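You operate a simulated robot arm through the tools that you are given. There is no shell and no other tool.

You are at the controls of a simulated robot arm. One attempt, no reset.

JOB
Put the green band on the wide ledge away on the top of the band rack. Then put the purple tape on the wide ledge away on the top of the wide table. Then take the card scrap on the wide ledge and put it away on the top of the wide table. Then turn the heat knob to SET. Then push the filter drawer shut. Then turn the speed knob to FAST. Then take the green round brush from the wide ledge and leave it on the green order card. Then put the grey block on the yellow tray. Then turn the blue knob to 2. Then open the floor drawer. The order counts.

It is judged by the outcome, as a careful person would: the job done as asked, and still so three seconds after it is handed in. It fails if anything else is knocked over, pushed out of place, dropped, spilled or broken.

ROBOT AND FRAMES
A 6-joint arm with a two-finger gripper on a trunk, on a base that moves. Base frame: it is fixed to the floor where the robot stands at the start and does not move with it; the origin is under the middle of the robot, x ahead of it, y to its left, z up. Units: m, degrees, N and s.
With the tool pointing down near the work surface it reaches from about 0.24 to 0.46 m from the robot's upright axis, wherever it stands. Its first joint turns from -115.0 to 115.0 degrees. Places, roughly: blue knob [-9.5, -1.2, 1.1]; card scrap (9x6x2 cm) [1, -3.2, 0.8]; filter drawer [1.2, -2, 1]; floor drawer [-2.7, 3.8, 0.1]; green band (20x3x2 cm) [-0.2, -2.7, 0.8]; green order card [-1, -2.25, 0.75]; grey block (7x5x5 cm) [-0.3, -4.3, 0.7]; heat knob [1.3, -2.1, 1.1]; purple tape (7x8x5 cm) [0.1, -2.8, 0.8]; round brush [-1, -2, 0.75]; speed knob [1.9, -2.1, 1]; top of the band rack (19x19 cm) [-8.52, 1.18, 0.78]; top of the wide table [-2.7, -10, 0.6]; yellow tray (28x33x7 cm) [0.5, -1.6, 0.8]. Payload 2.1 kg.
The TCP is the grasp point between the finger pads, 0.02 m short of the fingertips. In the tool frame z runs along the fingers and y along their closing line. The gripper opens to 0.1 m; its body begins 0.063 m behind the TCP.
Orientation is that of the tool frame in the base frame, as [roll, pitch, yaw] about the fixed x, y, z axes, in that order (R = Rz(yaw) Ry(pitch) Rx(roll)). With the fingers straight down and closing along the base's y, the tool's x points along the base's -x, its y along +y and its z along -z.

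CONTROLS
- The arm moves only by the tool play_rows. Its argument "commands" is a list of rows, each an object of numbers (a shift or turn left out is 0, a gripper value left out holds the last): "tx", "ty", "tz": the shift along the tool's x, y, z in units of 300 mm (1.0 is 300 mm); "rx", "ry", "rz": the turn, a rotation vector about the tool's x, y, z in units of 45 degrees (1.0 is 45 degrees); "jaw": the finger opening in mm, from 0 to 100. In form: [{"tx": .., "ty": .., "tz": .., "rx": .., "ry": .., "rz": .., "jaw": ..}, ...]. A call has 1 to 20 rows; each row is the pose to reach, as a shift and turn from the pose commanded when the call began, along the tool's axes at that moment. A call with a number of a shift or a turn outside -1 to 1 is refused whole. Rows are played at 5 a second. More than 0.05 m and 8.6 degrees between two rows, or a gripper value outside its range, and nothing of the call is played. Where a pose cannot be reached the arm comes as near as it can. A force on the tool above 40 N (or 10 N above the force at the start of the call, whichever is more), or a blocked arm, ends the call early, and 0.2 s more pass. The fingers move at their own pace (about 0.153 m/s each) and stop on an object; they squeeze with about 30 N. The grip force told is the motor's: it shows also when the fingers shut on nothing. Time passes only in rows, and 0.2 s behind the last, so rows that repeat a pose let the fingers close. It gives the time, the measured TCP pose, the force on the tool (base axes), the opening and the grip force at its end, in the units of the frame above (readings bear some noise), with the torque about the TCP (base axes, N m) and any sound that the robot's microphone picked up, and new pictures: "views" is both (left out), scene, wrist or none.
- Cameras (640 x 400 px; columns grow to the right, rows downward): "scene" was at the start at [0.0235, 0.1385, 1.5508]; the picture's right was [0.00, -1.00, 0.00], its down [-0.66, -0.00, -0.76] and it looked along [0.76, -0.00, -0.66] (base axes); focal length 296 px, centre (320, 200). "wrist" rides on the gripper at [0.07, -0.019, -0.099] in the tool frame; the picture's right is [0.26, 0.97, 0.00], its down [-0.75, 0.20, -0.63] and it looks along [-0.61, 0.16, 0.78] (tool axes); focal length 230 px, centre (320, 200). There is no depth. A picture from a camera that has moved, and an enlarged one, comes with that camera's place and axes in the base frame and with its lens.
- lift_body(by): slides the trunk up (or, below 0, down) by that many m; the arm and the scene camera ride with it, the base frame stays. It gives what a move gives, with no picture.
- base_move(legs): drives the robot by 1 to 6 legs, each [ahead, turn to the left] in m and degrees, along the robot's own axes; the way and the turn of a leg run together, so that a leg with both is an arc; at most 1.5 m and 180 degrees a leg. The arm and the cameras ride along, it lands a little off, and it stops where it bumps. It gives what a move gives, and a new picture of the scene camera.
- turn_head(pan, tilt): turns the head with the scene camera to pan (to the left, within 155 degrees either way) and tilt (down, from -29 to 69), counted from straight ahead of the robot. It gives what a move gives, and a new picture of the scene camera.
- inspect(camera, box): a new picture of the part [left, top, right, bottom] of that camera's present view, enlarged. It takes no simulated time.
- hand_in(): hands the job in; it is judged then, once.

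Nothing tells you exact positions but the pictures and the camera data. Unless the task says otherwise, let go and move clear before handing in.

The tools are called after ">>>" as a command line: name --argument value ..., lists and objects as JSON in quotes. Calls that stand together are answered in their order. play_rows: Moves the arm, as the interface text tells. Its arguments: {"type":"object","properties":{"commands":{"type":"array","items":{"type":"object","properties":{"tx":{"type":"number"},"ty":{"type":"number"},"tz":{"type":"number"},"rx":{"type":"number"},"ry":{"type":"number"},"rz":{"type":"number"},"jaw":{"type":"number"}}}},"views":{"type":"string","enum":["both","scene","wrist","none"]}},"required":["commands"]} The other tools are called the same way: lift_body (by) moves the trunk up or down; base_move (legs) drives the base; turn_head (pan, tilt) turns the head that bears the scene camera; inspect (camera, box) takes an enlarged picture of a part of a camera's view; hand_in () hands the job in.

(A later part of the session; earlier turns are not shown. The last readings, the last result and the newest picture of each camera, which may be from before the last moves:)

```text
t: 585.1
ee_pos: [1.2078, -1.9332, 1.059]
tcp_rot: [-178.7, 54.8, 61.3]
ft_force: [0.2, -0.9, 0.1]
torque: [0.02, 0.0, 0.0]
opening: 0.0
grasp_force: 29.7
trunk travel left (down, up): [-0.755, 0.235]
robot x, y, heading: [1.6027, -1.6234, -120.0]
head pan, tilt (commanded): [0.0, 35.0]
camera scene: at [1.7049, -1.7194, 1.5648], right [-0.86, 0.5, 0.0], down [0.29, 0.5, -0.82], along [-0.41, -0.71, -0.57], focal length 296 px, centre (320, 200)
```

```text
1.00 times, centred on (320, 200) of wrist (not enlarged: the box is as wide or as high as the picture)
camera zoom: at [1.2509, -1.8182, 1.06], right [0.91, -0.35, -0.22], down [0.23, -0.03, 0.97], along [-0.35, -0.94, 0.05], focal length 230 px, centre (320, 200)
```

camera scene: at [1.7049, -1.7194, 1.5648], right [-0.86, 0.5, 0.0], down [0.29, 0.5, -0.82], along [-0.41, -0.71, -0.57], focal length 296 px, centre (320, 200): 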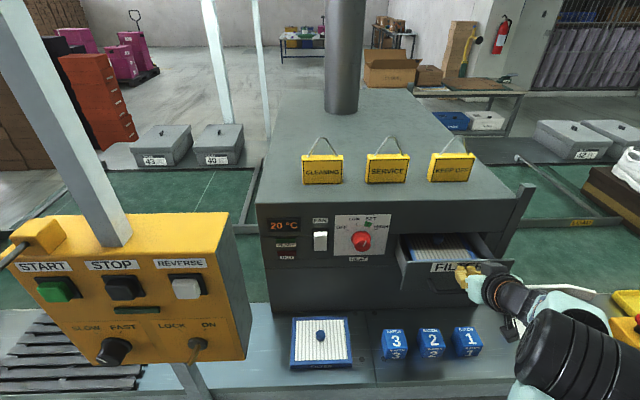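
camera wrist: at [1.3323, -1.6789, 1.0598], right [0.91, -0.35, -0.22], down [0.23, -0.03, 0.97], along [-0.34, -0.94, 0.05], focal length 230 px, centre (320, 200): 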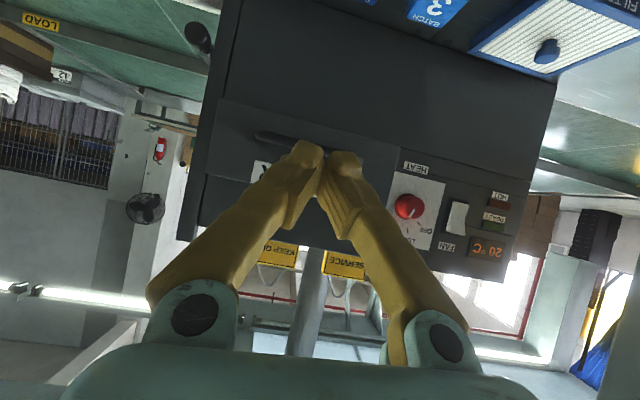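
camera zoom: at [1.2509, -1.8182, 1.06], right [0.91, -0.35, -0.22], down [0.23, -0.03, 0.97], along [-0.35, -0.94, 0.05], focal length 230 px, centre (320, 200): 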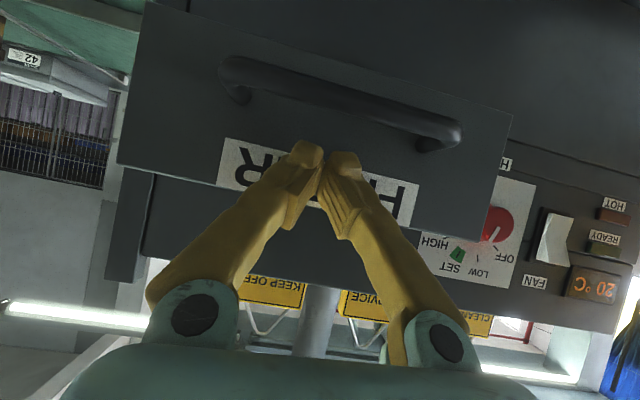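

The closed fingertips are right on the FILTER label. Pushing forward slowly.

>>> play_rows --commands '[{"tx": -0.0287, "tz": 0.041}, {"tx": -0.0574, "tz": 0.082}, {"tx": -0.086, "tz": 0.1229}, {"tx": -0.1147, "tz": 0.1638}, {"tx": -0.1434, "tz": 0.2048}, {"tx": -0.172, "tz": 0.2458}, {"tx": -0.2, "tz": 0.2867}, {"tx": -0.2, "tz": 0.2867}]' --views "both"

```text
t: 586.9
ee_pos: [1.1559, -2.023, 1.0618]
tcp_rot: [-178.7, 55.0, 61.3]
ft_force: [2.5, 4.4, 0.7]
torque: [-0.03, 0.05, 0.03]
opening: 0.0001
grasp_force: 29.4
trunk travel left (down, up): [-0.755, 0.235]
robot x, y, heading: [1.6009, -1.6263, -120.3]
head pan, tilt (commanded): [0.0, 35.0]
camera scene: at [1.706, -1.7178, 1.5648], right [-0.86, 0.5, 0.0], down [0.29, 0.49, -0.82], along [-0.41, -0.71, -0.57], focal length 296 px, centre (320, 200)
camera wrist: at [1.1996, -1.9089, 1.0608], right [0.91, -0.35, -0.22], down [0.23, -0.03, 0.97], along [-0.35, -0.94, 0.05], focal length 230 px, centre (320, 200)
```

scene: 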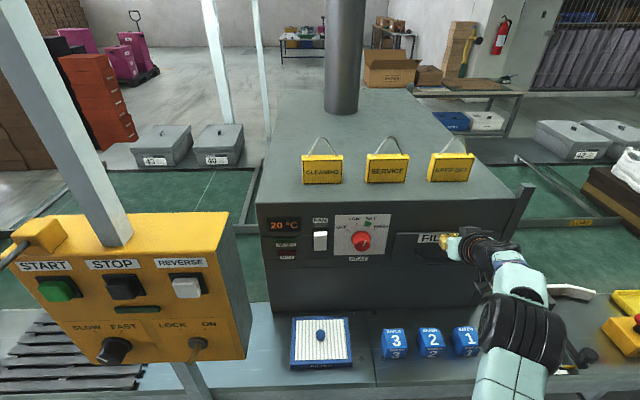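
wrist: 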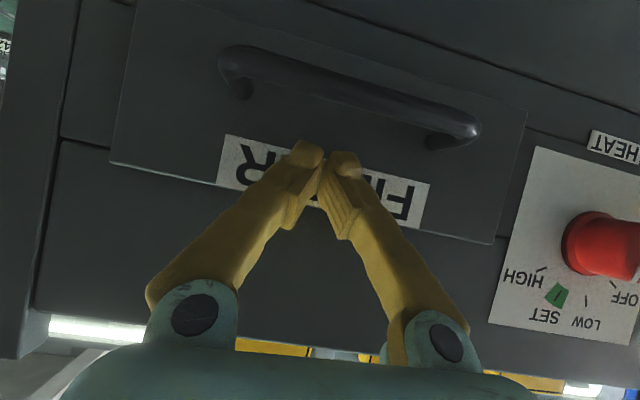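

The drawer slides easily and is nearly flush. Pushing a bit more until it stops.

>>> play_rows --commands '[{"tx": -0.0115, "tz": 0.0164}, {"tx": -0.023, "tz": 0.0328}, {"tx": -0.0344, "tz": 0.0492}, {"tx": -0.046, "tz": 0.0656}, {"tx": -0.0574, "tz": 0.082}, {"tx": -0.0574, "tz": 0.082}]' --views "both"

```text
t: 587.6
ee_pos: [1.1564, -2.0248, 1.0614]
tcp_rot: [-178.8, 54.7, 61.2]
ft_force: [11.6, 21.2, 6.6]
torque: [-0.28, -0.25, 0.11]
opening: 0.0059
grasp_force: 28.9
trunk travel left (down, up): [-0.755, 0.235]
robot x, y, heading: [1.5987, -1.6209, -120.2]
head pan, tilt (commanded): [0.0, 35.0]
stopped in row 3: the force on the tool passed its limit at 44 N (the readings are from after the stop); the commanded pose is now the measured one
camera scene: at [1.7154, -1.7057, 1.5655], right [-0.86, 0.51, 0.0], down [0.28, 0.49, -0.83], along [-0.42, -0.71, -0.56], focal length 296 px, centre (320, 200)
camera wrist: at [1.1993, -1.9092, 1.0611], right [0.91, -0.35, -0.22], down [0.22, -0.03, 0.97], along [-0.35, -0.94, 0.05], focal length 230 px, centre (320, 200)
```

scene: 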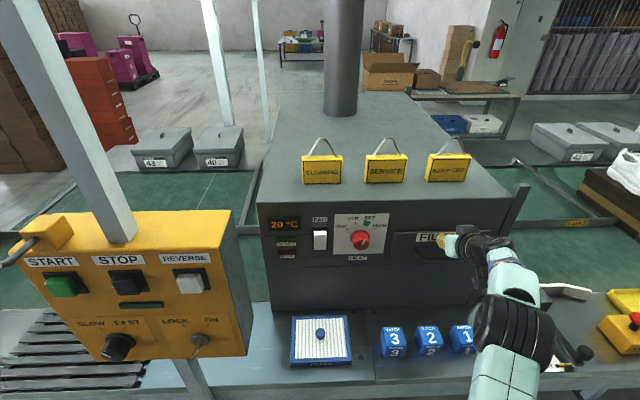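
wrist: 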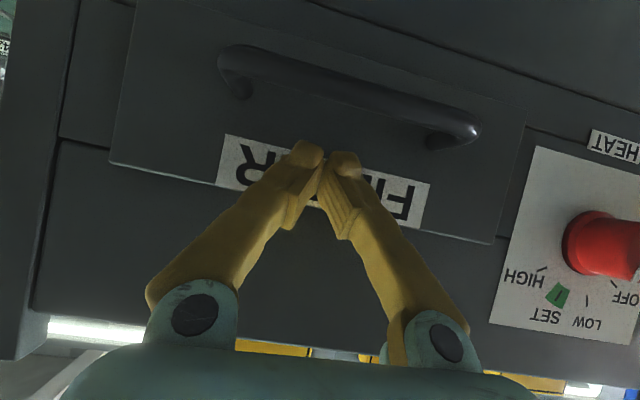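

The drawer hit its stop (44 N) - shut. Retreating and backing off, then I'll verify.

>>> play_rows --commands '[{"tx": 0.0287, "tz": -0.041}, {"tx": 0.0574, "tz": -0.082}, {"tx": 0.1147, "tz": -0.1638}, {"tx": 0.172, "tz": -0.2458}, {"tx": 0.172, "tz": -0.2458}]' --views "none"

>>> base_move --legs '[[-0.35, 0]]'

>>> inspect --camera "scene" --box '[280, 150, 480, 280]'

>>> inspect --camera "scene" --box '[120, 130, 280, 280]'

```text
t: 588.8
ee_pos: [1.1922, -1.9548, 1.0569]
tcp_rot: [-178.9, 54.2, 61.2]
ft_force: [-1.2, -0.7, 1.1]
torque: [-0.01, -0.01, -0.02]
opening: 0.0
grasp_force: 30.1
trunk travel left (down, up): [-0.755, 0.235]
robot x, y, heading: [1.6, -1.6234, -120.2]
head pan, tilt (commanded): [0.0, 35.0]
```

```text
t: 591.1
ee_pos: [1.3707, -1.6537, 1.0563]
tcp_rot: [-178.9, 54.1, 61.5]
ft_force: [0.5, -0.4, -0.5]
torque: [0.01, 0.01, 0.01]
opening: 0.0
grasp_force: 29.7
trunk travel left (down, up): [-0.755, 0.235]
robot x, y, heading: [1.7751, -1.3173, -119.9]
head pan, tilt (commanded): [0.0, 35.0]
camera scene: at [1.8816, -1.4157, 1.5647], right [-0.86, 0.5, 0.0], down [0.29, 0.5, -0.82], along [-0.41, -0.71, -0.57], focal length 296 px, centre (320, 200)
```

scene: 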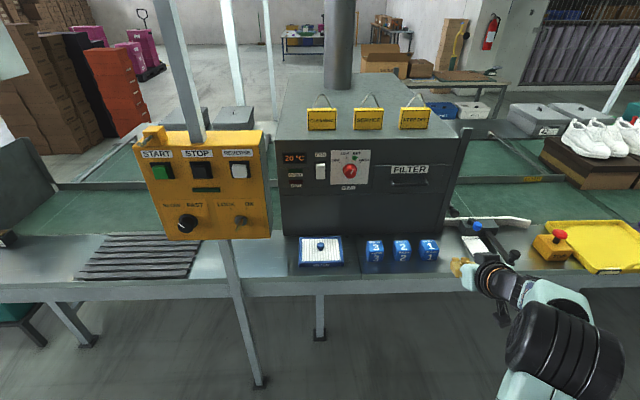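

```text
3.08 times, centred on (380, 215) of scene
camera zoom: at [1.8816, -1.4157, 1.5647], right [-0.86, 0.5, 0.0], down [0.29, 0.5, -0.82], along [-0.41, -0.71, -0.57], focal length 911 px, centre (135, 154)
```

zoom: 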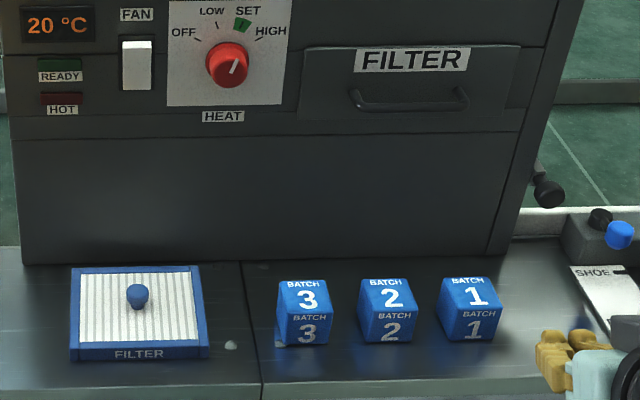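

```text
2.67 times, centred on (200, 205) of scene
camera zoom: at [1.8816, -1.4157, 1.5647], right [-0.86, 0.5, 0.0], down [0.29, 0.5, -0.82], along [-0.41, -0.71, -0.57], focal length 790 px, centre (640, 187)
```

zoom: 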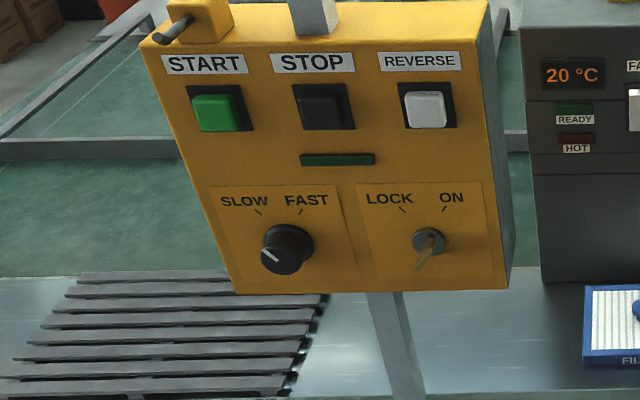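

Drawer is shut flush and the heat knob still at SET. Next the speed knob (about u=2.70, v=-0.904, z=1.043). I'll recentre the arm and reposition in front of the yellow box.

>>> play_rows --commands '[{"ty": 0.14}, {"ty": 0.28}, {"ty": 0.42}, {"ty": 0.56}, {"ty": 0.66}, {"ty": 0.66}]' --views "none"

>>> base_move --legs '[[-0.3, 0], [0, 90], [0.5, 0], [0, -90]]'

>>> turn_head --pan 0 --tilt 25

>>> inspect --camera "scene" --box '[250, 170, 430, 270]'

```text
t: 592.5
ee_pos: [1.5426, -1.7502, 1.0529]
tcp_rot: [-178.9, 54.1, 61.7]
ft_force: [0.2, -0.4, 0.5]
torque: [0.01, -0.01, 0.0]
opening: 0.0002
grasp_force: 29.7
trunk travel left (down, up): [-0.755, 0.235]
robot x, y, heading: [1.7768, -1.3195, -119.8]
head pan, tilt (commanded): [0.0, 35.0]
```

```text
t: 604.8
ee_pos: [2.1625, -1.7432, 1.0531]
tcp_rot: [-178.8, 54.1, 64.7]
ft_force: [0.5, -0.1, -0.4]
torque: [0.02, 0.0, 0.01]
opening: 0.0002
grasp_force: 29.6
trunk travel left (down, up): [-0.755, 0.235]
robot x, y, heading: [2.3721, -1.301, -117.2]
head pan, tilt (commanded): [0.0, 35.0]
camera scene: at [2.4824, -1.3889, 1.5647], right [-0.89, 0.45, 0.0], down [0.26, 0.51, -0.82], along [-0.37, -0.73, -0.57], focal length 296 px, centre (320, 200)
```

scene: 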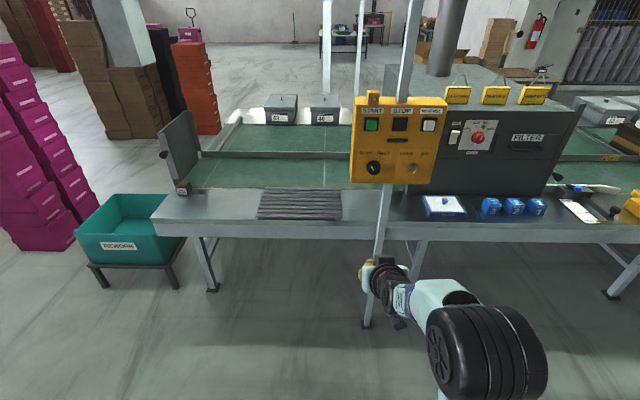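

```text
t: 605.5
ee_pos: [2.1618, -1.7417, 1.0532]
tcp_rot: [-178.9, 54.2, 64.7]
ft_force: [0.0, 0.6, 0.5]
torque: [0.01, 0.0, -0.04]
opening: 0.0
grasp_force: 29.8
trunk travel left (down, up): [-0.755, 0.235]
robot x, y, heading: [2.3702, -1.2992, -117.2]
head pan, tilt (commanded): [0.0, 25.0]
camera scene: at [2.4805, -1.3926, 1.5804], right [-0.89, 0.45, 0.0], down [0.19, 0.38, -0.91], along [-0.41, -0.81, -0.42], focal length 296 px, centre (320, 200)
```

scene: 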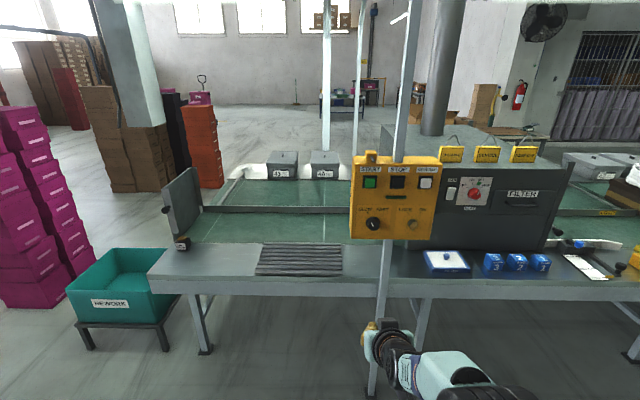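

```text
3.56 times, centred on (340, 220) of scene
camera zoom: at [2.4805, -1.3926, 1.5804], right [-0.89, 0.45, 0.0], down [0.19, 0.38, -0.91], along [-0.41, -0.81, -0.42], focal length 1053 px, centre (249, 129)
```

zoom: 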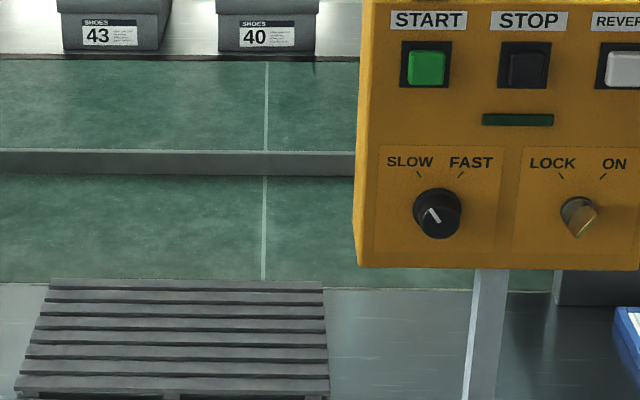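

>>> inspect --camera "scene" --box '[352, 205, 402, 240]'

```text
11.43 times, centred on (377, 222) of scene
camera zoom: at [2.4805, -1.3926, 1.5804], right [-0.89, 0.45, 0.0], down [0.19, 0.38, -0.91], along [-0.41, -0.81, -0.42], focal length 3384 px, centre (-331, -57)
```

zoom: 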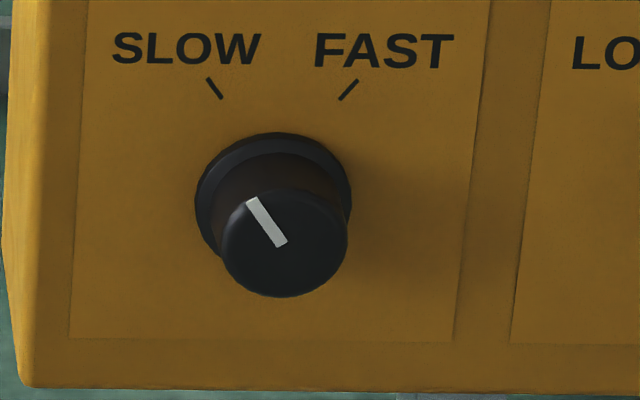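

The speed pointer is at SLOW (about -30 to -34°), FAST is symmetric. I'll square up to the panel, then rotate the tool to -40° start.

>>> base_move --legs '[[0, -2.8]]'

>>> play_rows --commands '[{"rx": 0.085, "rz": -0.121, "jaw": 65}, {"rx": 0.17, "rz": -0.243}, {"rx": 0.255, "rz": -0.364}, {"rx": 0.34, "rz": -0.485}, {"rx": 0.425, "rz": -0.607}, {"rx": 0.51, "rz": -0.728}, {"rx": 0.51, "rz": -0.728}]' --views "none"

```text
t: 606.3
ee_pos: [2.1416, -1.732, 1.0531]
tcp_rot: [-178.8, 54.2, 61.9]
ft_force: [0.2, 0.4, 0.3]
torque: [0.0, 0.01, 0.01]
opening: 0.0
grasp_force: 29.6
trunk travel left (down, up): [-0.755, 0.235]
robot x, y, heading: [2.3692, -1.2965, -119.9]
head pan, tilt (commanded): [0.0, 25.0]
camera scene: at [2.4765, -1.3978, 1.5804], right [-0.87, 0.5, 0.0], down [0.21, 0.37, -0.91], along [-0.45, -0.79, -0.42], focal length 296 px, centre (320, 200)
```

scene: 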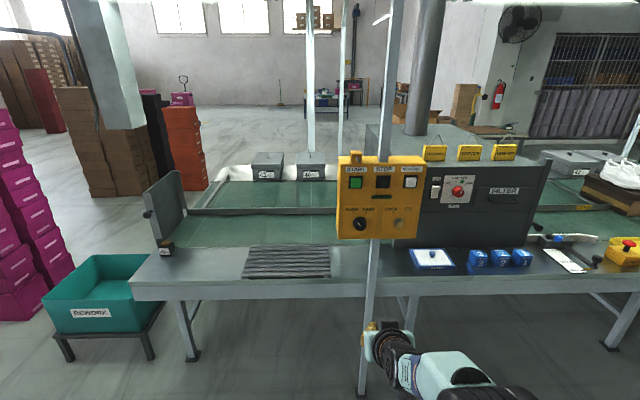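

```text
t: 607.9
ee_pos: [2.1395, -1.7308, 1.0527]
tcp_rot: [-124.4, 37.8, 103.3]
ft_force: [-0.4, -0.4, -0.1]
torque: [0.01, 0.02, 0.0]
opening: 0.0651
grasp_force: 0.1
trunk travel left (down, up): [-0.755, 0.235]
robot x, y, heading: [2.3724, -1.3008, -120.0]
head pan, tilt (commanded): [0.0, 25.0]
```

>>> base_move --legs '[[0.36, 0]]'

>>> inspect --camera "scene" --box '[270, 170, 450, 310]'

>>> inspect --camera "wrist" --box '[0, 0, 640, 400]'

```text
t: 610.2
ee_pos: [1.9586, -2.0457, 1.0518]
tcp_rot: [-124.4, 37.7, 103.3]
ft_force: [-0.2, 0.0, -0.4]
torque: [0.03, -0.01, 0.01]
opening: 0.0647
grasp_force: 0.1
trunk travel left (down, up): [-0.755, 0.235]
robot x, y, heading: [2.1942, -1.6149, -119.6]
head pan, tilt (commanded): [0.0, 25.0]
camera scene: at [2.2955, -1.7118, 1.5805], right [-0.87, 0.5, 0.0], down [0.21, 0.37, -0.91], along [-0.45, -0.79, -0.42], focal length 296 px, centre (320, 200)
```

scene: 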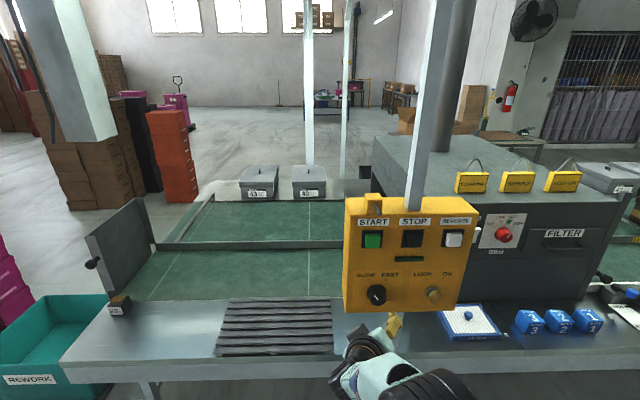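

```text
2.86 times, centred on (360, 240) of scene
camera zoom: at [2.2955, -1.7118, 1.5805], right [-0.87, 0.5, 0.0], down [0.21, 0.37, -0.91], along [-0.45, -0.79, -0.42], focal length 846 px, centre (206, 86)
```

zoom: 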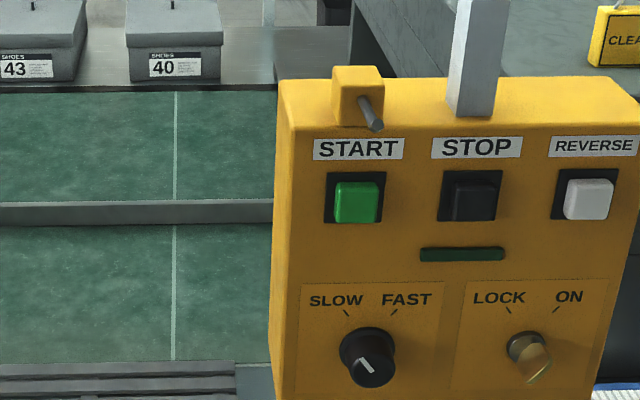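

```text
1.00 times, centred on (320, 200) of wrist (not enlarged: the box is as wide or as high as the picture)
camera zoom: at [2.0049, -1.9325, 1.0669], right [0.6, -0.15, -0.79], down [0.73, -0.32, 0.61], along [-0.34, -0.94, -0.08], focal length 230 px, centre (320, 200)
```

zoom: 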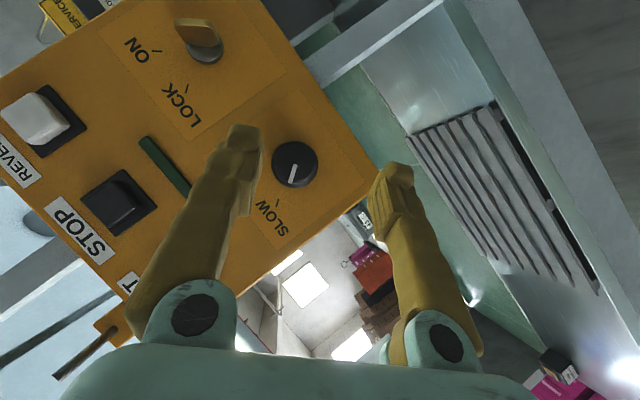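

Knob face at about u=2.700, v=-0.902, z=1.046. Correcting 1.9 cm right and 6 mm down, then moving 6 cm closer.

>>> play_rows --commands '[{"tx": 0.023, "ty": -0.018, "tz": 0.016}, {"tx": 0.0454, "ty": -0.0356, "tz": 0.0328}, {"tx": 0.0454, "ty": -0.0356, "tz": 0.0328}]' --views "none"

>>> base_move --legs '[[0.06, 0]]'

>>> inspect --camera "wrist" --box '[0, 0, 640, 400]'

```text
t: 611.0
ee_pos: [1.9425, -2.0376, 1.0464]
tcp_rot: [-124.4, 37.8, 103.4]
ft_force: [1.1, 1.1, -0.5]
torque: [0.0, -0.02, -0.01]
opening: 0.0649
grasp_force: 0.0
trunk travel left (down, up): [-0.755, 0.235]
robot x, y, heading: [2.191, -1.611, -119.7]
head pan, tilt (commanded): [0.0, 25.0]
```

```text
t: 612.0
ee_pos: [1.918, -2.0813, 1.052]
tcp_rot: [-123.8, 38.2, 103.8]
ft_force: [0.8, -0.5, 0.2]
torque: [-0.01, -0.04, 0.0]
opening: 0.0653
grasp_force: 0.1
trunk travel left (down, up): [-0.755, 0.235]
robot x, y, heading: [2.156, -1.6634, -120.0]
head pan, tilt (commanded): [0.0, 25.0]
camera scene: at [2.2718, -1.7531, 1.5809], right [-0.87, 0.5, 0.0], down [0.21, 0.36, -0.91], along [-0.45, -0.79, -0.41], focal length 296 px, centre (320, 200)
```

scene: 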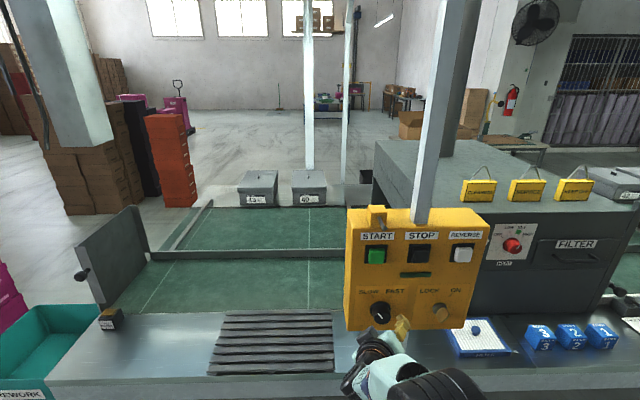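

```text
1.00 times, centred on (320, 200) of wrist (not enlarged: the box is as wide or as high as the picture)
camera zoom: at [1.9634, -1.9683, 1.0643], right [0.59, -0.16, -0.79], down [0.73, -0.31, 0.61], along [-0.34, -0.94, -0.07], focal length 230 px, centre (320, 200)
```

zoom: 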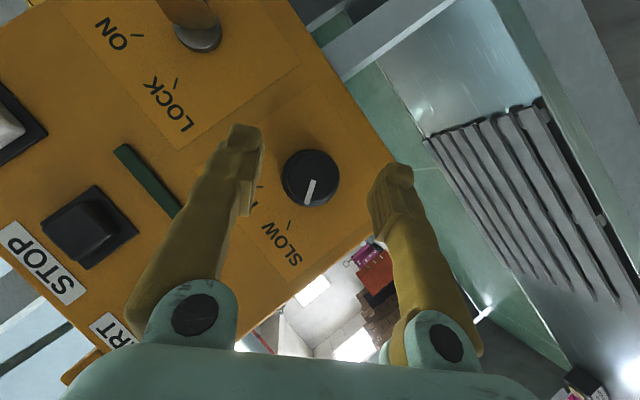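

>>> play_rows --commands '[{"tx": 0.0}, {"tx": 0.0}]' --views "wrist"

```text
t: 612.6
ee_pos: [1.916, -2.0875, 1.0486]
tcp_rot: [-124.3, 38.0, 103.5]
ft_force: [0.7, -0.3, 0.0]
torque: [-0.02, 0.0, 0.0]
opening: 0.0648
grasp_force: 0.1
trunk travel left (down, up): [-0.755, 0.235]
robot x, y, heading: [2.1612, -1.6658, -120.0]
head pan, tilt (commanded): [0.0, 25.0]
camera wrist: at [1.96, -1.9744, 1.0616], right [0.6, -0.15, -0.79], down [0.73, -0.31, 0.61], along [-0.34, -0.94, -0.08], focal length 230 px, centre (320, 200)
```

wrist: 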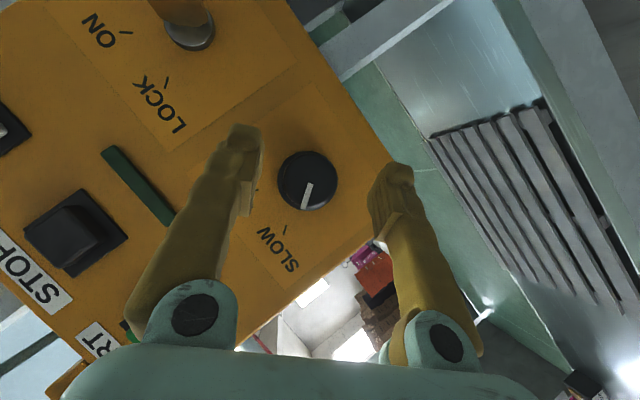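

>>> play_rows --commands '[{"tx": -0.018, "ty": -0.004, "tz": 0.035}, {"tx": -0.038, "ty": -0.008, "tz": 0.07}, {"tx": -0.058, "ty": -0.008, "tz": 0.1}, {"tx": -0.077, "ty": -0.008, "tz": 0.133}, {"tx": -0.077, "ty": -0.008, "tz": 0.133}]' --views "wrist"

```text
t: 613.8
ee_pos: [1.887, -2.1267, 1.0453]
tcp_rot: [-124.3, 37.8, 103.6]
ft_force: [-0.5, -0.5, 0.3]
torque: [-0.03, 0.01, 0.01]
opening: 0.065
grasp_force: 0.1
trunk travel left (down, up): [-0.755, 0.235]
robot x, y, heading: [2.1596, -1.6691, -119.8]
head pan, tilt (commanded): [0.0, 25.0]
camera wrist: at [1.9325, -2.0135, 1.0591], right [0.6, -0.15, -0.79], down [0.73, -0.32, 0.61], along [-0.34, -0.94, -0.08], focal length 230 px, centre (320, 200)
```

wrist: 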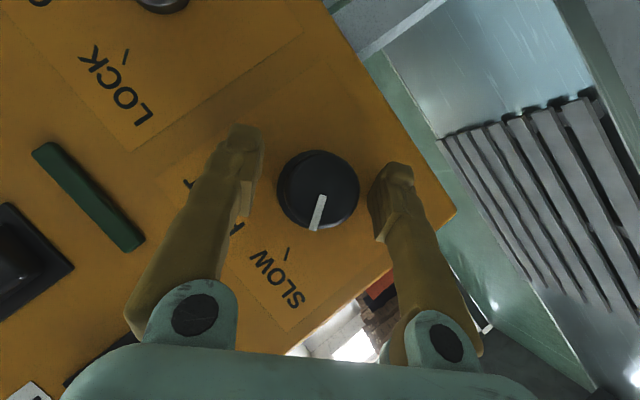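

Well centred, no contact. Gripping the speed knob.

>>> play_rows --commands '[{"jaw": 55}, {"jaw": 45}, {"jaw": 35}, {"jaw": 25}, {"jaw": 20}, {"jaw": 20}]' --views "wrist"

```text
t: 615.2
ee_pos: [1.8879, -2.1262, 1.0444]
tcp_rot: [-124.5, 37.7, 103.5]
ft_force: [7.0, 5.6, -13.9]
torque: [0.12, -0.07, 0.14]
opening: 0.0398
grasp_force: 45.1
trunk travel left (down, up): [-0.755, 0.235]
robot x, y, heading: [2.1618, -1.6655, -120.0]
head pan, tilt (commanded): [0.0, 25.0]
camera wrist: at [1.9337, -2.0138, 1.0583], right [0.6, -0.15, -0.79], down [0.73, -0.32, 0.61], along [-0.34, -0.94, -0.08], focal length 230 px, centre (320, 200)
```

wrist: 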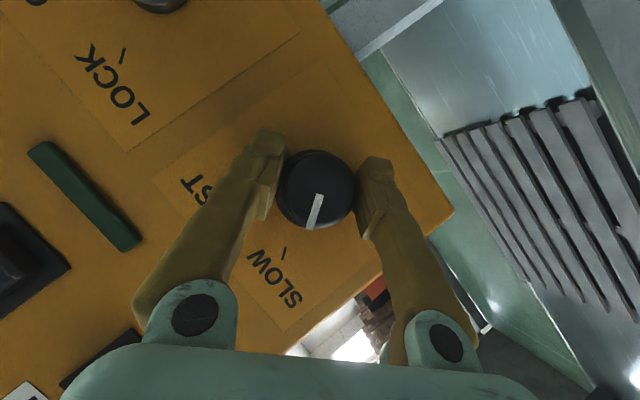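

Gripped (40 mm). Turning clockwise 40° first.

>>> play_rows --commands '[{"rx": -0.087, "rz": 0.12}, {"rx": -0.173, "rz": 0.24}, {"rx": -0.26, "rz": 0.361}, {"rx": -0.347, "rz": 0.481}, {"rx": -0.433, "rz": 0.601}, {"rx": -0.52, "rz": 0.721}, {"rx": -0.52, "rz": 0.721}]' --views "both"

```text
t: 616.8
ee_pos: [1.8891, -2.127, 1.0438]
tcp_rot: [-178.8, 53.7, 62.6]
ft_force: [11.6, 7.8, -22.0]
torque: [0.26, -0.1, 0.46]
opening: 0.0397
grasp_force: 45.1
trunk travel left (down, up): [-0.755, 0.235]
robot x, y, heading: [2.1605, -1.6657, -119.9]
head pan, tilt (commanded): [0.0, 25.0]
camera scene: at [2.2673, -1.7654, 1.5802], right [-0.87, 0.5, 0.0], down [0.21, 0.37, -0.91], along [-0.45, -0.79, -0.42], focal length 296 px, centre (320, 200)
camera wrist: at [1.93, -2.0113, 1.0465], right [0.92, -0.33, -0.22], down [0.22, -0.05, 0.97], along [-0.33, -0.94, 0.03], focal length 230 px, centre (320, 200)
```

scene: 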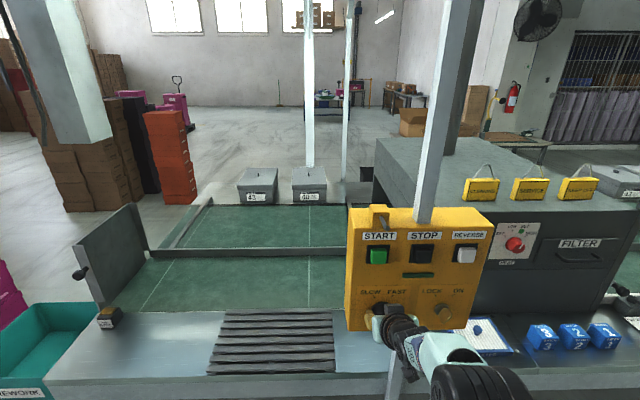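
wrist: 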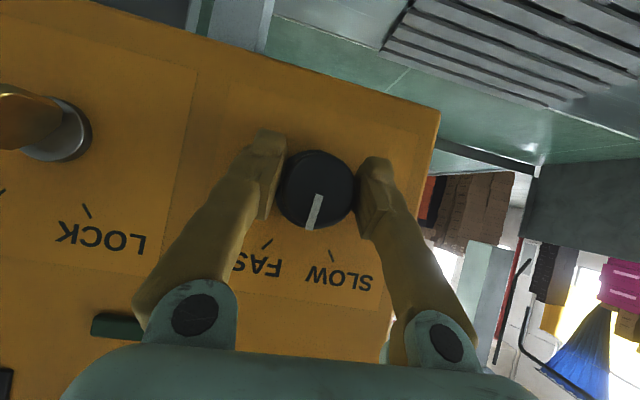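

>>> play_rows --commands '[{"rx": -0.095, "rz": 0.132}, {"rx": -0.19, "rz": 0.264}, {"rx": -0.286, "rz": 0.397}, {"rx": -0.286, "rz": 0.397}]' --views "wrist"

```text
t: 617.8
ee_pos: [1.8908, -2.1264, 1.0439]
tcp_rot: [146.6, 48.6, 35.2]
ft_force: [12.9, 9.9, -25.8]
torque: [0.59, -0.32, 0.76]
opening: 0.0395
grasp_force: 44.9
trunk travel left (down, up): [-0.755, 0.235]
robot x, y, heading: [2.1616, -1.6665, -119.8]
head pan, tilt (commanded): [0.0, 25.0]
camera wrist: at [1.9313, -2.0117, 1.0391], right [0.93, -0.33, 0.16], down [-0.12, 0.14, 0.98], along [-0.35, -0.93, 0.09], focal length 230 px, centre (320, 200)
```

wrist: 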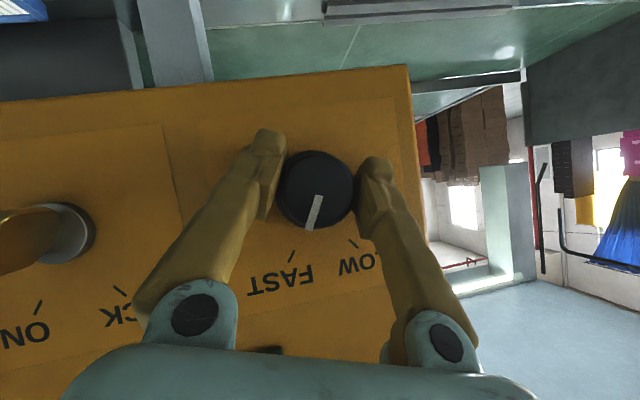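

Pointer is nearly parallel to the FAST mark; adding about 3° more.

>>> play_rows --commands '[{"rx": -0.039, "rz": 0.054}, {"rx": -0.039, "rz": 0.054}]' --views "none"

>>> inspect --camera "wrist" --box '[240, 130, 400, 290]'

```text
t: 618.4
ee_pos: [1.8892, -2.1266, 1.0433]
tcp_rot: [142.7, 47.4, 32.0]
ft_force: [14.1, 9.8, -25.0]
torque: [0.44, -0.29, 0.22]
opening: 0.0396
grasp_force: 45.1
trunk travel left (down, up): [-0.755, 0.235]
robot x, y, heading: [2.1597, -1.661, -119.7]
head pan, tilt (commanded): [0.0, 25.0]
```

```text
2.50 times, centred on (320, 210) of wrist
camera zoom: at [1.9317, -2.0119, 1.0381], right [0.92, -0.33, 0.21], down [-0.16, 0.16, 0.97], along [-0.35, -0.93, 0.1], focal length 575 px, centre (320, 175)
```

zoom: 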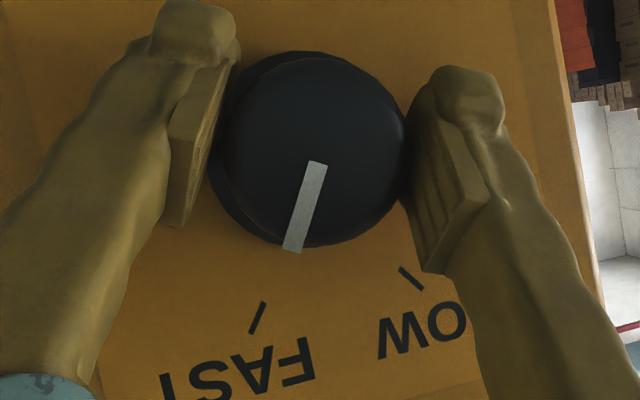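

>>> play_rows --commands '[{"rx": -0.033, "rz": 0.045}, {"rx": -0.06, "rz": 0.083}, {"rx": -0.06, "rz": 0.083}]' --views "none"

>>> inspect --camera "wrist" --box '[240, 130, 400, 290]'

```text
t: 619.2
ee_pos: [1.8902, -2.1273, 1.0428]
tcp_rot: [137.0, 44.9, 27.9]
ft_force: [13.4, 9.3, -26.4]
torque: [0.37, -0.29, 0.17]
opening: 0.0397
grasp_force: 44.7
trunk travel left (down, up): [-0.755, 0.235]
robot x, y, heading: [2.1586, -1.6665, -119.8]
head pan, tilt (commanded): [0.0, 25.0]
```

```text
2.50 times, centred on (320, 210) of wrist
camera zoom: at [1.9323, -2.0122, 1.0369], right [0.9, -0.32, 0.28], down [-0.23, 0.2, 0.95], along [-0.36, -0.93, 0.11], focal length 575 px, centre (320, 175)
```

zoom: 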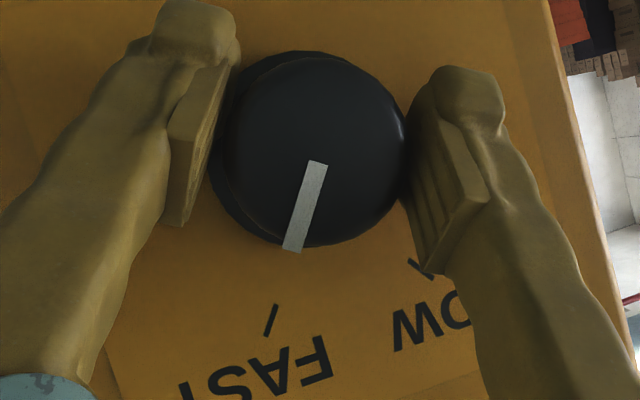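

The pointer is now parallel to the FAST mark. Releasing.

>>> play_rows --commands '[{"jaw": 45}, {"jaw": 55}, {"jaw": 65}, {"jaw": 65}]' --views "none"

>>> play_rows --commands '[{"tx": 0.038, "tz": -0.054}, {"tx": 0.077, "tz": -0.107}, {"tx": 0.117, "tz": -0.162}, {"tx": 0.117, "tz": -0.162}]' --views "none"

>>> base_move --legs '[[-0.3, 0]]'

>>> inspect --camera "scene" --box '[340, 200, 420, 260]'

```text
t: 620.2
ee_pos: [1.8867, -2.1275, 1.0459]
tcp_rot: [136.8, 45.1, 27.8]
ft_force: [-0.3, 0.5, -0.1]
torque: [0.0, 0.0, 0.01]
opening: 0.065
grasp_force: 0.1
trunk travel left (down, up): [-0.755, 0.235]
robot x, y, heading: [2.1598, -1.6679, -119.6]
head pan, tilt (commanded): [0.0, 25.0]
```

```text
t: 621.2
ee_pos: [1.9176, -2.0729, 1.0451]
tcp_rot: [136.8, 45.2, 27.7]
ft_force: [0.2, 0.4, 0.7]
torque: [0.01, -0.01, -0.04]
opening: 0.0651
grasp_force: 0.0
trunk travel left (down, up): [-0.755, 0.235]
robot x, y, heading: [2.1618, -1.6681, -119.8]
head pan, tilt (commanded): [0.0, 25.0]
```

```text
t: 623.2
ee_pos: [2.0642, -1.8198, 1.0447]
tcp_rot: [136.5, 45.0, 27.9]
ft_force: [-0.2, -0.5, 0.3]
torque: [-0.02, -0.01, -0.02]
opening: 0.065
grasp_force: 0.1
trunk travel left (down, up): [-0.755, 0.235]
robot x, y, heading: [2.3029, -1.4108, -119.7]
head pan, tilt (commanded): [0.0, 25.0]
camera scene: at [2.4109, -1.5095, 1.5804], right [-0.87, 0.5, 0.0], down [0.21, 0.37, -0.91], along [-0.45, -0.79, -0.42], focal length 296 px, centre (320, 200)
```

scene: 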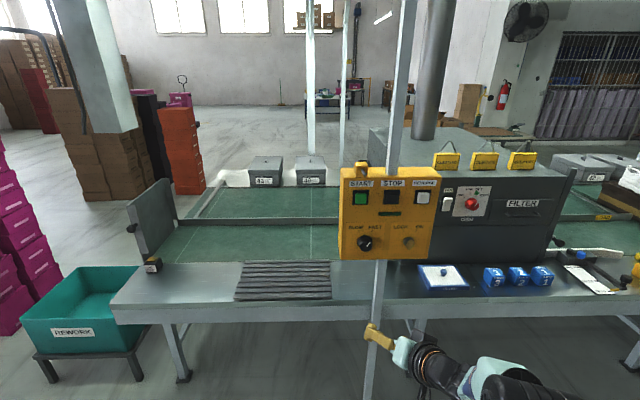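

```text
6.67 times, centred on (380, 230) of scene
camera zoom: at [2.4109, -1.5095, 1.5804], right [-0.87, 0.5, 0.0], down [0.21, 0.37, -0.91], along [-0.45, -0.79, -0.42], focal length 1974 px, centre (-80, 0)
```

zoom: 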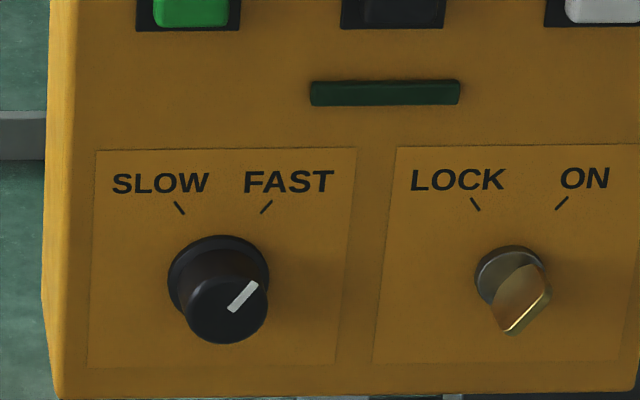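

>>> inspect --camera "scene" --box '[348, 220, 384, 252]'

```text
12.50 times, centred on (366, 236) of scene
camera zoom: at [2.4109, -1.5095, 1.5804], right [-0.87, 0.5, 0.0], down [0.21, 0.37, -0.91], along [-0.45, -0.79, -0.42], focal length 3702 px, centre (-255, -250)
```

zoom: 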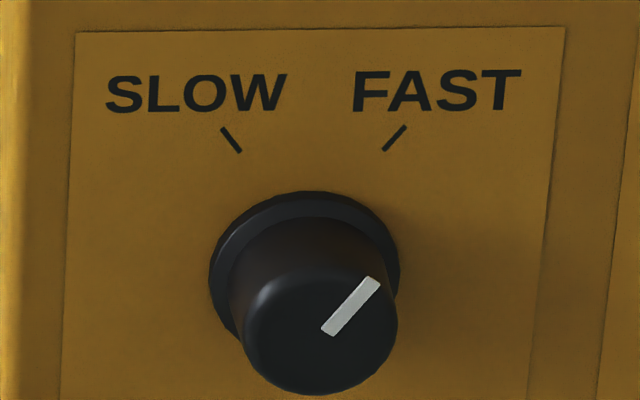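

Pointer is at FAST (within ~2°). Next is the brush behind the line. First I'll fold the arm back to tool-down for travelling.

>>> play_rows --commands '[{"rx": 0.09, "rz": -0.126}, {"rx": 0.182, "rz": -0.252}, {"rx": 0.273, "rz": -0.379}, {"rx": 0.364, "rz": -0.505}, {"rx": 0.364, "rz": -0.505}]' --views "none"

>>> play_rows --commands '[{"ry": 0.15, "tz": -0.06}, {"ry": 0.3, "tz": -0.12}, {"ry": 0.45, "tz": -0.18}, {"ry": 0.6, "tz": -0.24}, {"ry": 0.75, "tz": -0.3}, {"ry": 0.75, "tz": -0.3}]' --views "none"

>>> play_rows --commands '[{"ry": 0.12}, {"ry": 0.24}, {"ry": 0.36}, {"ry": 0.48}, {"ry": 0.48}]' --views "scene"

```text
t: 624.4
ee_pos: [2.0644, -1.82, 1.0442]
tcp_rot: [178.3, 54.0, 60.5]
ft_force: [0.7, -0.6, 0.0]
torque: [0.03, -0.01, 0.01]
opening: 0.065
grasp_force: 0.1
trunk travel left (down, up): [-0.755, 0.235]
robot x, y, heading: [2.3054, -1.4113, -119.5]
head pan, tilt (commanded): [0.0, 25.0]
```

```text
t: 625.8
ee_pos: [2.0981, -1.7533, 1.0975]
tcp_rot: [179.1, 20.4, 61.4]
ft_force: [0.0, -0.8, 0.5]
torque: [0.0, 0.0, -0.04]
opening: 0.0651
grasp_force: 0.1
out of reach, approached as far as the arm can: row 1, 2, 3
trunk travel left (down, up): [-0.755, 0.235]
robot x, y, heading: [2.3059, -1.4147, -119.8]
head pan, tilt (commanded): [0.0, 25.0]
```

```text
t: 627.0
ee_pos: [2.0985, -1.7547, 1.098]
tcp_rot: [179.0, -1.4, 61.7]
ft_force: [0.4, -0.2, -0.3]
torque: [0.02, -0.01, -0.03]
opening: 0.0652
grasp_force: 0.1
trunk travel left (down, up): [-0.755, 0.235]
robot x, y, heading: [2.3066, -1.4108, -119.8]
head pan, tilt (commanded): [0.0, 25.0]
camera scene: at [2.4115, -1.5085, 1.5805], right [-0.87, 0.5, 0.0], down [0.21, 0.37, -0.91], along [-0.45, -0.79, -0.42], focal length 296 px, centre (320, 200)
```

scene: 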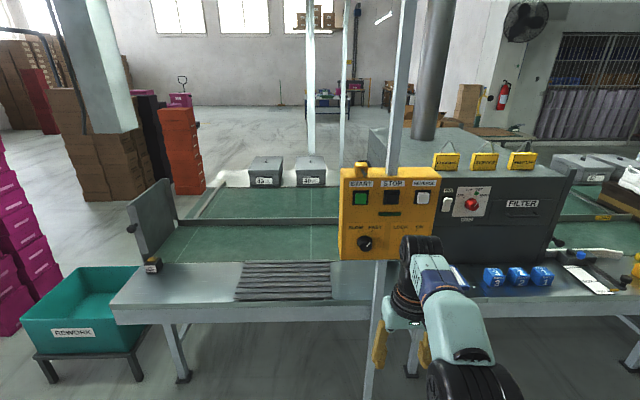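

Arm is tool-down again. Driving back around the line's end to the rear aisle.

>>> base_move --legs '[[0, 91], [1.5, 0], [1.5, 0], [0.35, 0]]'

```text
t: 647.3
ee_pos: [5.6249, -3.2072, 1.0973]
tcp_rot: [179.1, -1.4, 152.8]
ft_force: [0.3, 0.9, -0.3]
torque: [0.0, 0.0, 0.0]
opening: 0.0649
grasp_force: 0.0
trunk travel left (down, up): [-0.755, 0.235]
robot x, y, heading: [5.2791, -3.0034, -28.4]
head pan, tilt (commanded): [0.0, 25.0]
camera scene: at [5.3694, -2.9001, 1.5805], right [-0.48, -0.88, 0.0], down [-0.37, 0.2, -0.91], along [0.8, -0.43, -0.42], focal length 296 px, centre (320, 200)
```

scene: 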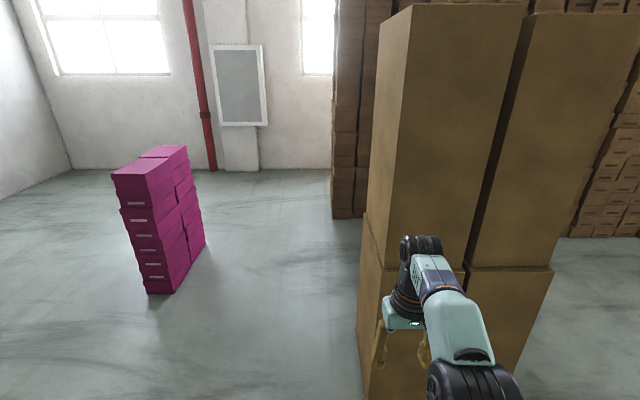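

>>> base_move --legs '[[0, -92], [1.5, 0], [1.3, 0], [0, -88]]'

>>> turn_head --pan 0 --tilt 20

```text
t: 668.3
ee_pos: [3.5703, -5.275, 1.0984]
tcp_rot: [179.1, -1.3, -22.8]
ft_force: [0.6, 0.6, -0.5]
torque: [0.04, 0.02, 0.03]
opening: 0.065
grasp_force: 0.1
trunk travel left (down, up): [-0.755, 0.235]
robot x, y, heading: [3.9345, -5.4488, 155.7]
head pan, tilt (commanded): [0.0, 25.0]
camera scene: at [3.8464, -5.5653, 1.5805], right [0.41, 0.91, 0.0], down [0.39, -0.17, -0.91], along [-0.83, 0.37, -0.42], focal length 296 px, centre (320, 200)
```

scene: 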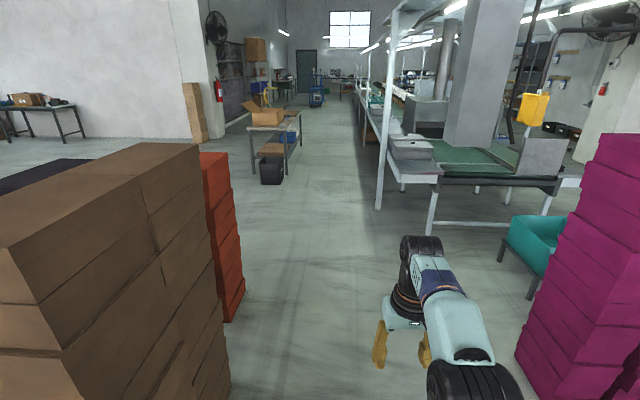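

```text
t: 669.0
ee_pos: [3.5717, -5.276, 1.0975]
tcp_rot: [179.1, -1.3, -22.8]
ft_force: [0.0, -0.1, -1.2]
torque: [0.0, 0.0, 0.03]
opening: 0.0651
grasp_force: 0.1
trunk travel left (down, up): [-0.755, 0.235]
robot x, y, heading: [3.9354, -5.4477, 155.7]
head pan, tilt (commanded): [0.0, 20.0]
camera scene: at [3.8455, -5.5649, 1.5886], right [0.41, 0.91, 0.0], down [0.31, -0.14, -0.94], along [-0.86, 0.39, -0.34], focal length 296 px, centre (320, 200)
```

scene: 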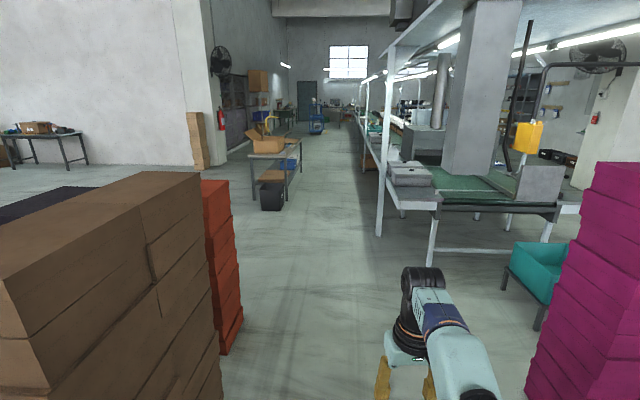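

>>> base_move --legs '[[0, -2.4], [1.5, 0], [1.5, 0], [1.5, 0], [1.0, 0]]'

>>> turn_head --pan -50 --tilt 40

```text
t: 695.7
ee_pos: [-1.3406, -2.7731, 1.0977]
tcp_rot: [179.0, -1.3, -24.4]
ft_force: [0.6, 0.3, -0.6]
torque: [0.0, -0.01, 0.03]
opening: 0.065
grasp_force: 0.1
trunk travel left (down, up): [-0.755, 0.235]
robot x, y, heading: [-0.9814, -2.9592, 154.0]
head pan, tilt (commanded): [0.0, 20.0]
camera scene: at [-1.0737, -3.0713, 1.5886], right [0.44, 0.9, 0.0], down [0.31, -0.15, -0.94], along [-0.85, 0.41, -0.34], focal length 296 px, centre (320, 200)
```

scene: 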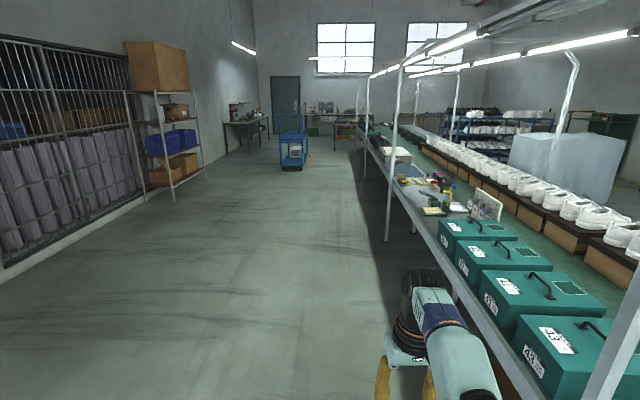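

```text
t: 696.9
ee_pos: [-1.3388, -2.7734, 1.0964]
tcp_rot: [179.0, -1.3, -24.5]
ft_force: [-0.2, -0.2, 0.2]
torque: [-0.03, -0.04, 0.0]
opening: 0.0649
grasp_force: 0.1
trunk travel left (down, up): [-0.755, 0.235]
robot x, y, heading: [-0.9819, -2.9583, 154.3]
head pan, tilt (commanded): [-50.0, 40.0]
camera scene: at [-1.011, -3.0294, 1.5572], right [0.97, 0.24, 0.0], down [0.16, -0.62, -0.77], along [-0.19, 0.74, -0.64], focal length 296 px, centre (320, 200)
```

scene: 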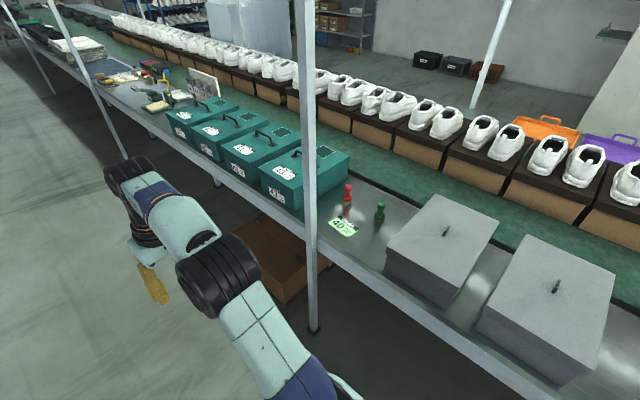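

I see the card "40" at about u=0.148, v=-2.499 and the green brush standing upright at u=0.225, v=-2.368, near a post at u=0.07. I'll stand slightly to the right at u≈0.38 to keep clear of the post.

>>> base_move --legs '[[0.25, 0], [0, -94]]'

>>> turn_head --pan 0 --tilt 45

```text
t: 702.7
ee_pos: [-1.0012, -2.5031, 1.0973]
tcp_rot: [179.0, -1.2, -117.7]
ft_force: [-0.1, 0.0, 0.1]
torque: [-0.01, -0.01, -0.02]
opening: 0.0651
grasp_force: 0.1
trunk travel left (down, up): [-0.755, 0.235]
robot x, y, heading: [-1.2064, -2.8479, 60.9]
head pan, tilt (commanded): [-50.0, 40.0]
camera scene: at [-1.2755, -2.8193, 1.5572], right [0.19, -0.98, 0.0], down [-0.63, -0.12, -0.77], along [0.75, 0.14, -0.64], focal length 296 px, centre (320, 200)
```

scene: 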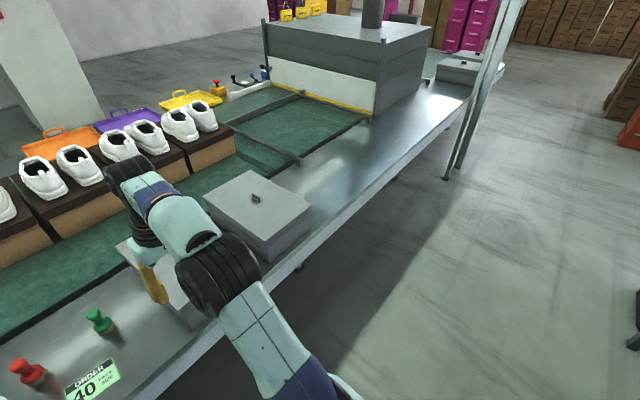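

```text
t: 703.9
ee_pos: [-1.0004, -2.502, 1.0979]
tcp_rot: [178.9, -1.2, -117.7]
ft_force: [-0.6, 0.0, -0.6]
torque: [0.0, -0.02, 0.03]
opening: 0.0651
grasp_force: 0.0
trunk travel left (down, up): [-0.755, 0.235]
robot x, y, heading: [-1.2097, -2.8447, 61.0]
head pan, tilt (commanded): [0.0, 45.0]
camera scene: at [-1.3193, -2.7643, 1.5499], right [0.87, -0.49, 0.0], down [-0.34, -0.62, -0.71], along [0.34, 0.62, -0.71], focal length 296 px, centre (320, 200)
```

scene: 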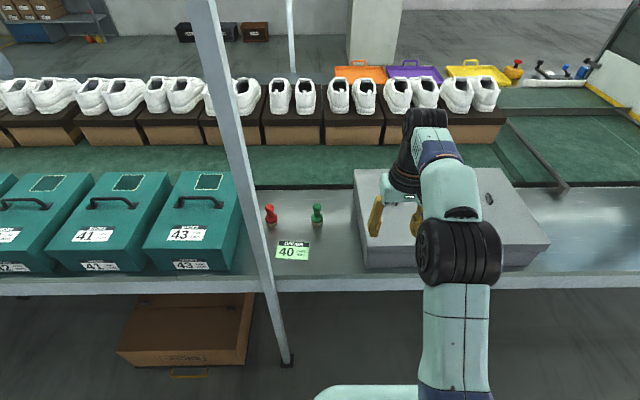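

>>> inspect --camera "scene" --box '[250, 190, 350, 270]'

```text
5.00 times, centred on (300, 230) of scene
camera zoom: at [-1.3193, -2.7643, 1.5499], right [0.87, -0.49, 0.0], down [-0.34, -0.62, -0.71], along [0.34, 0.62, -0.71], focal length 1481 px, centre (420, 50)
```

zoom: 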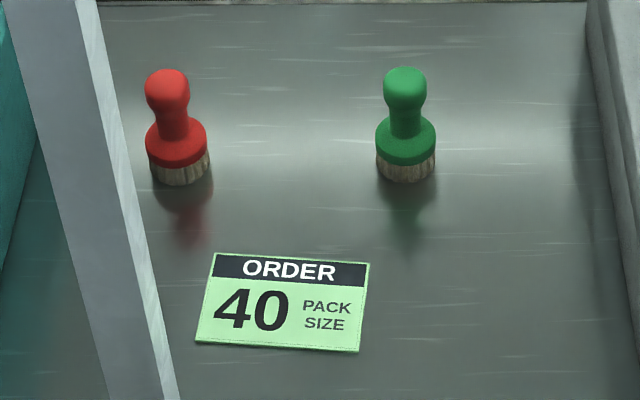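

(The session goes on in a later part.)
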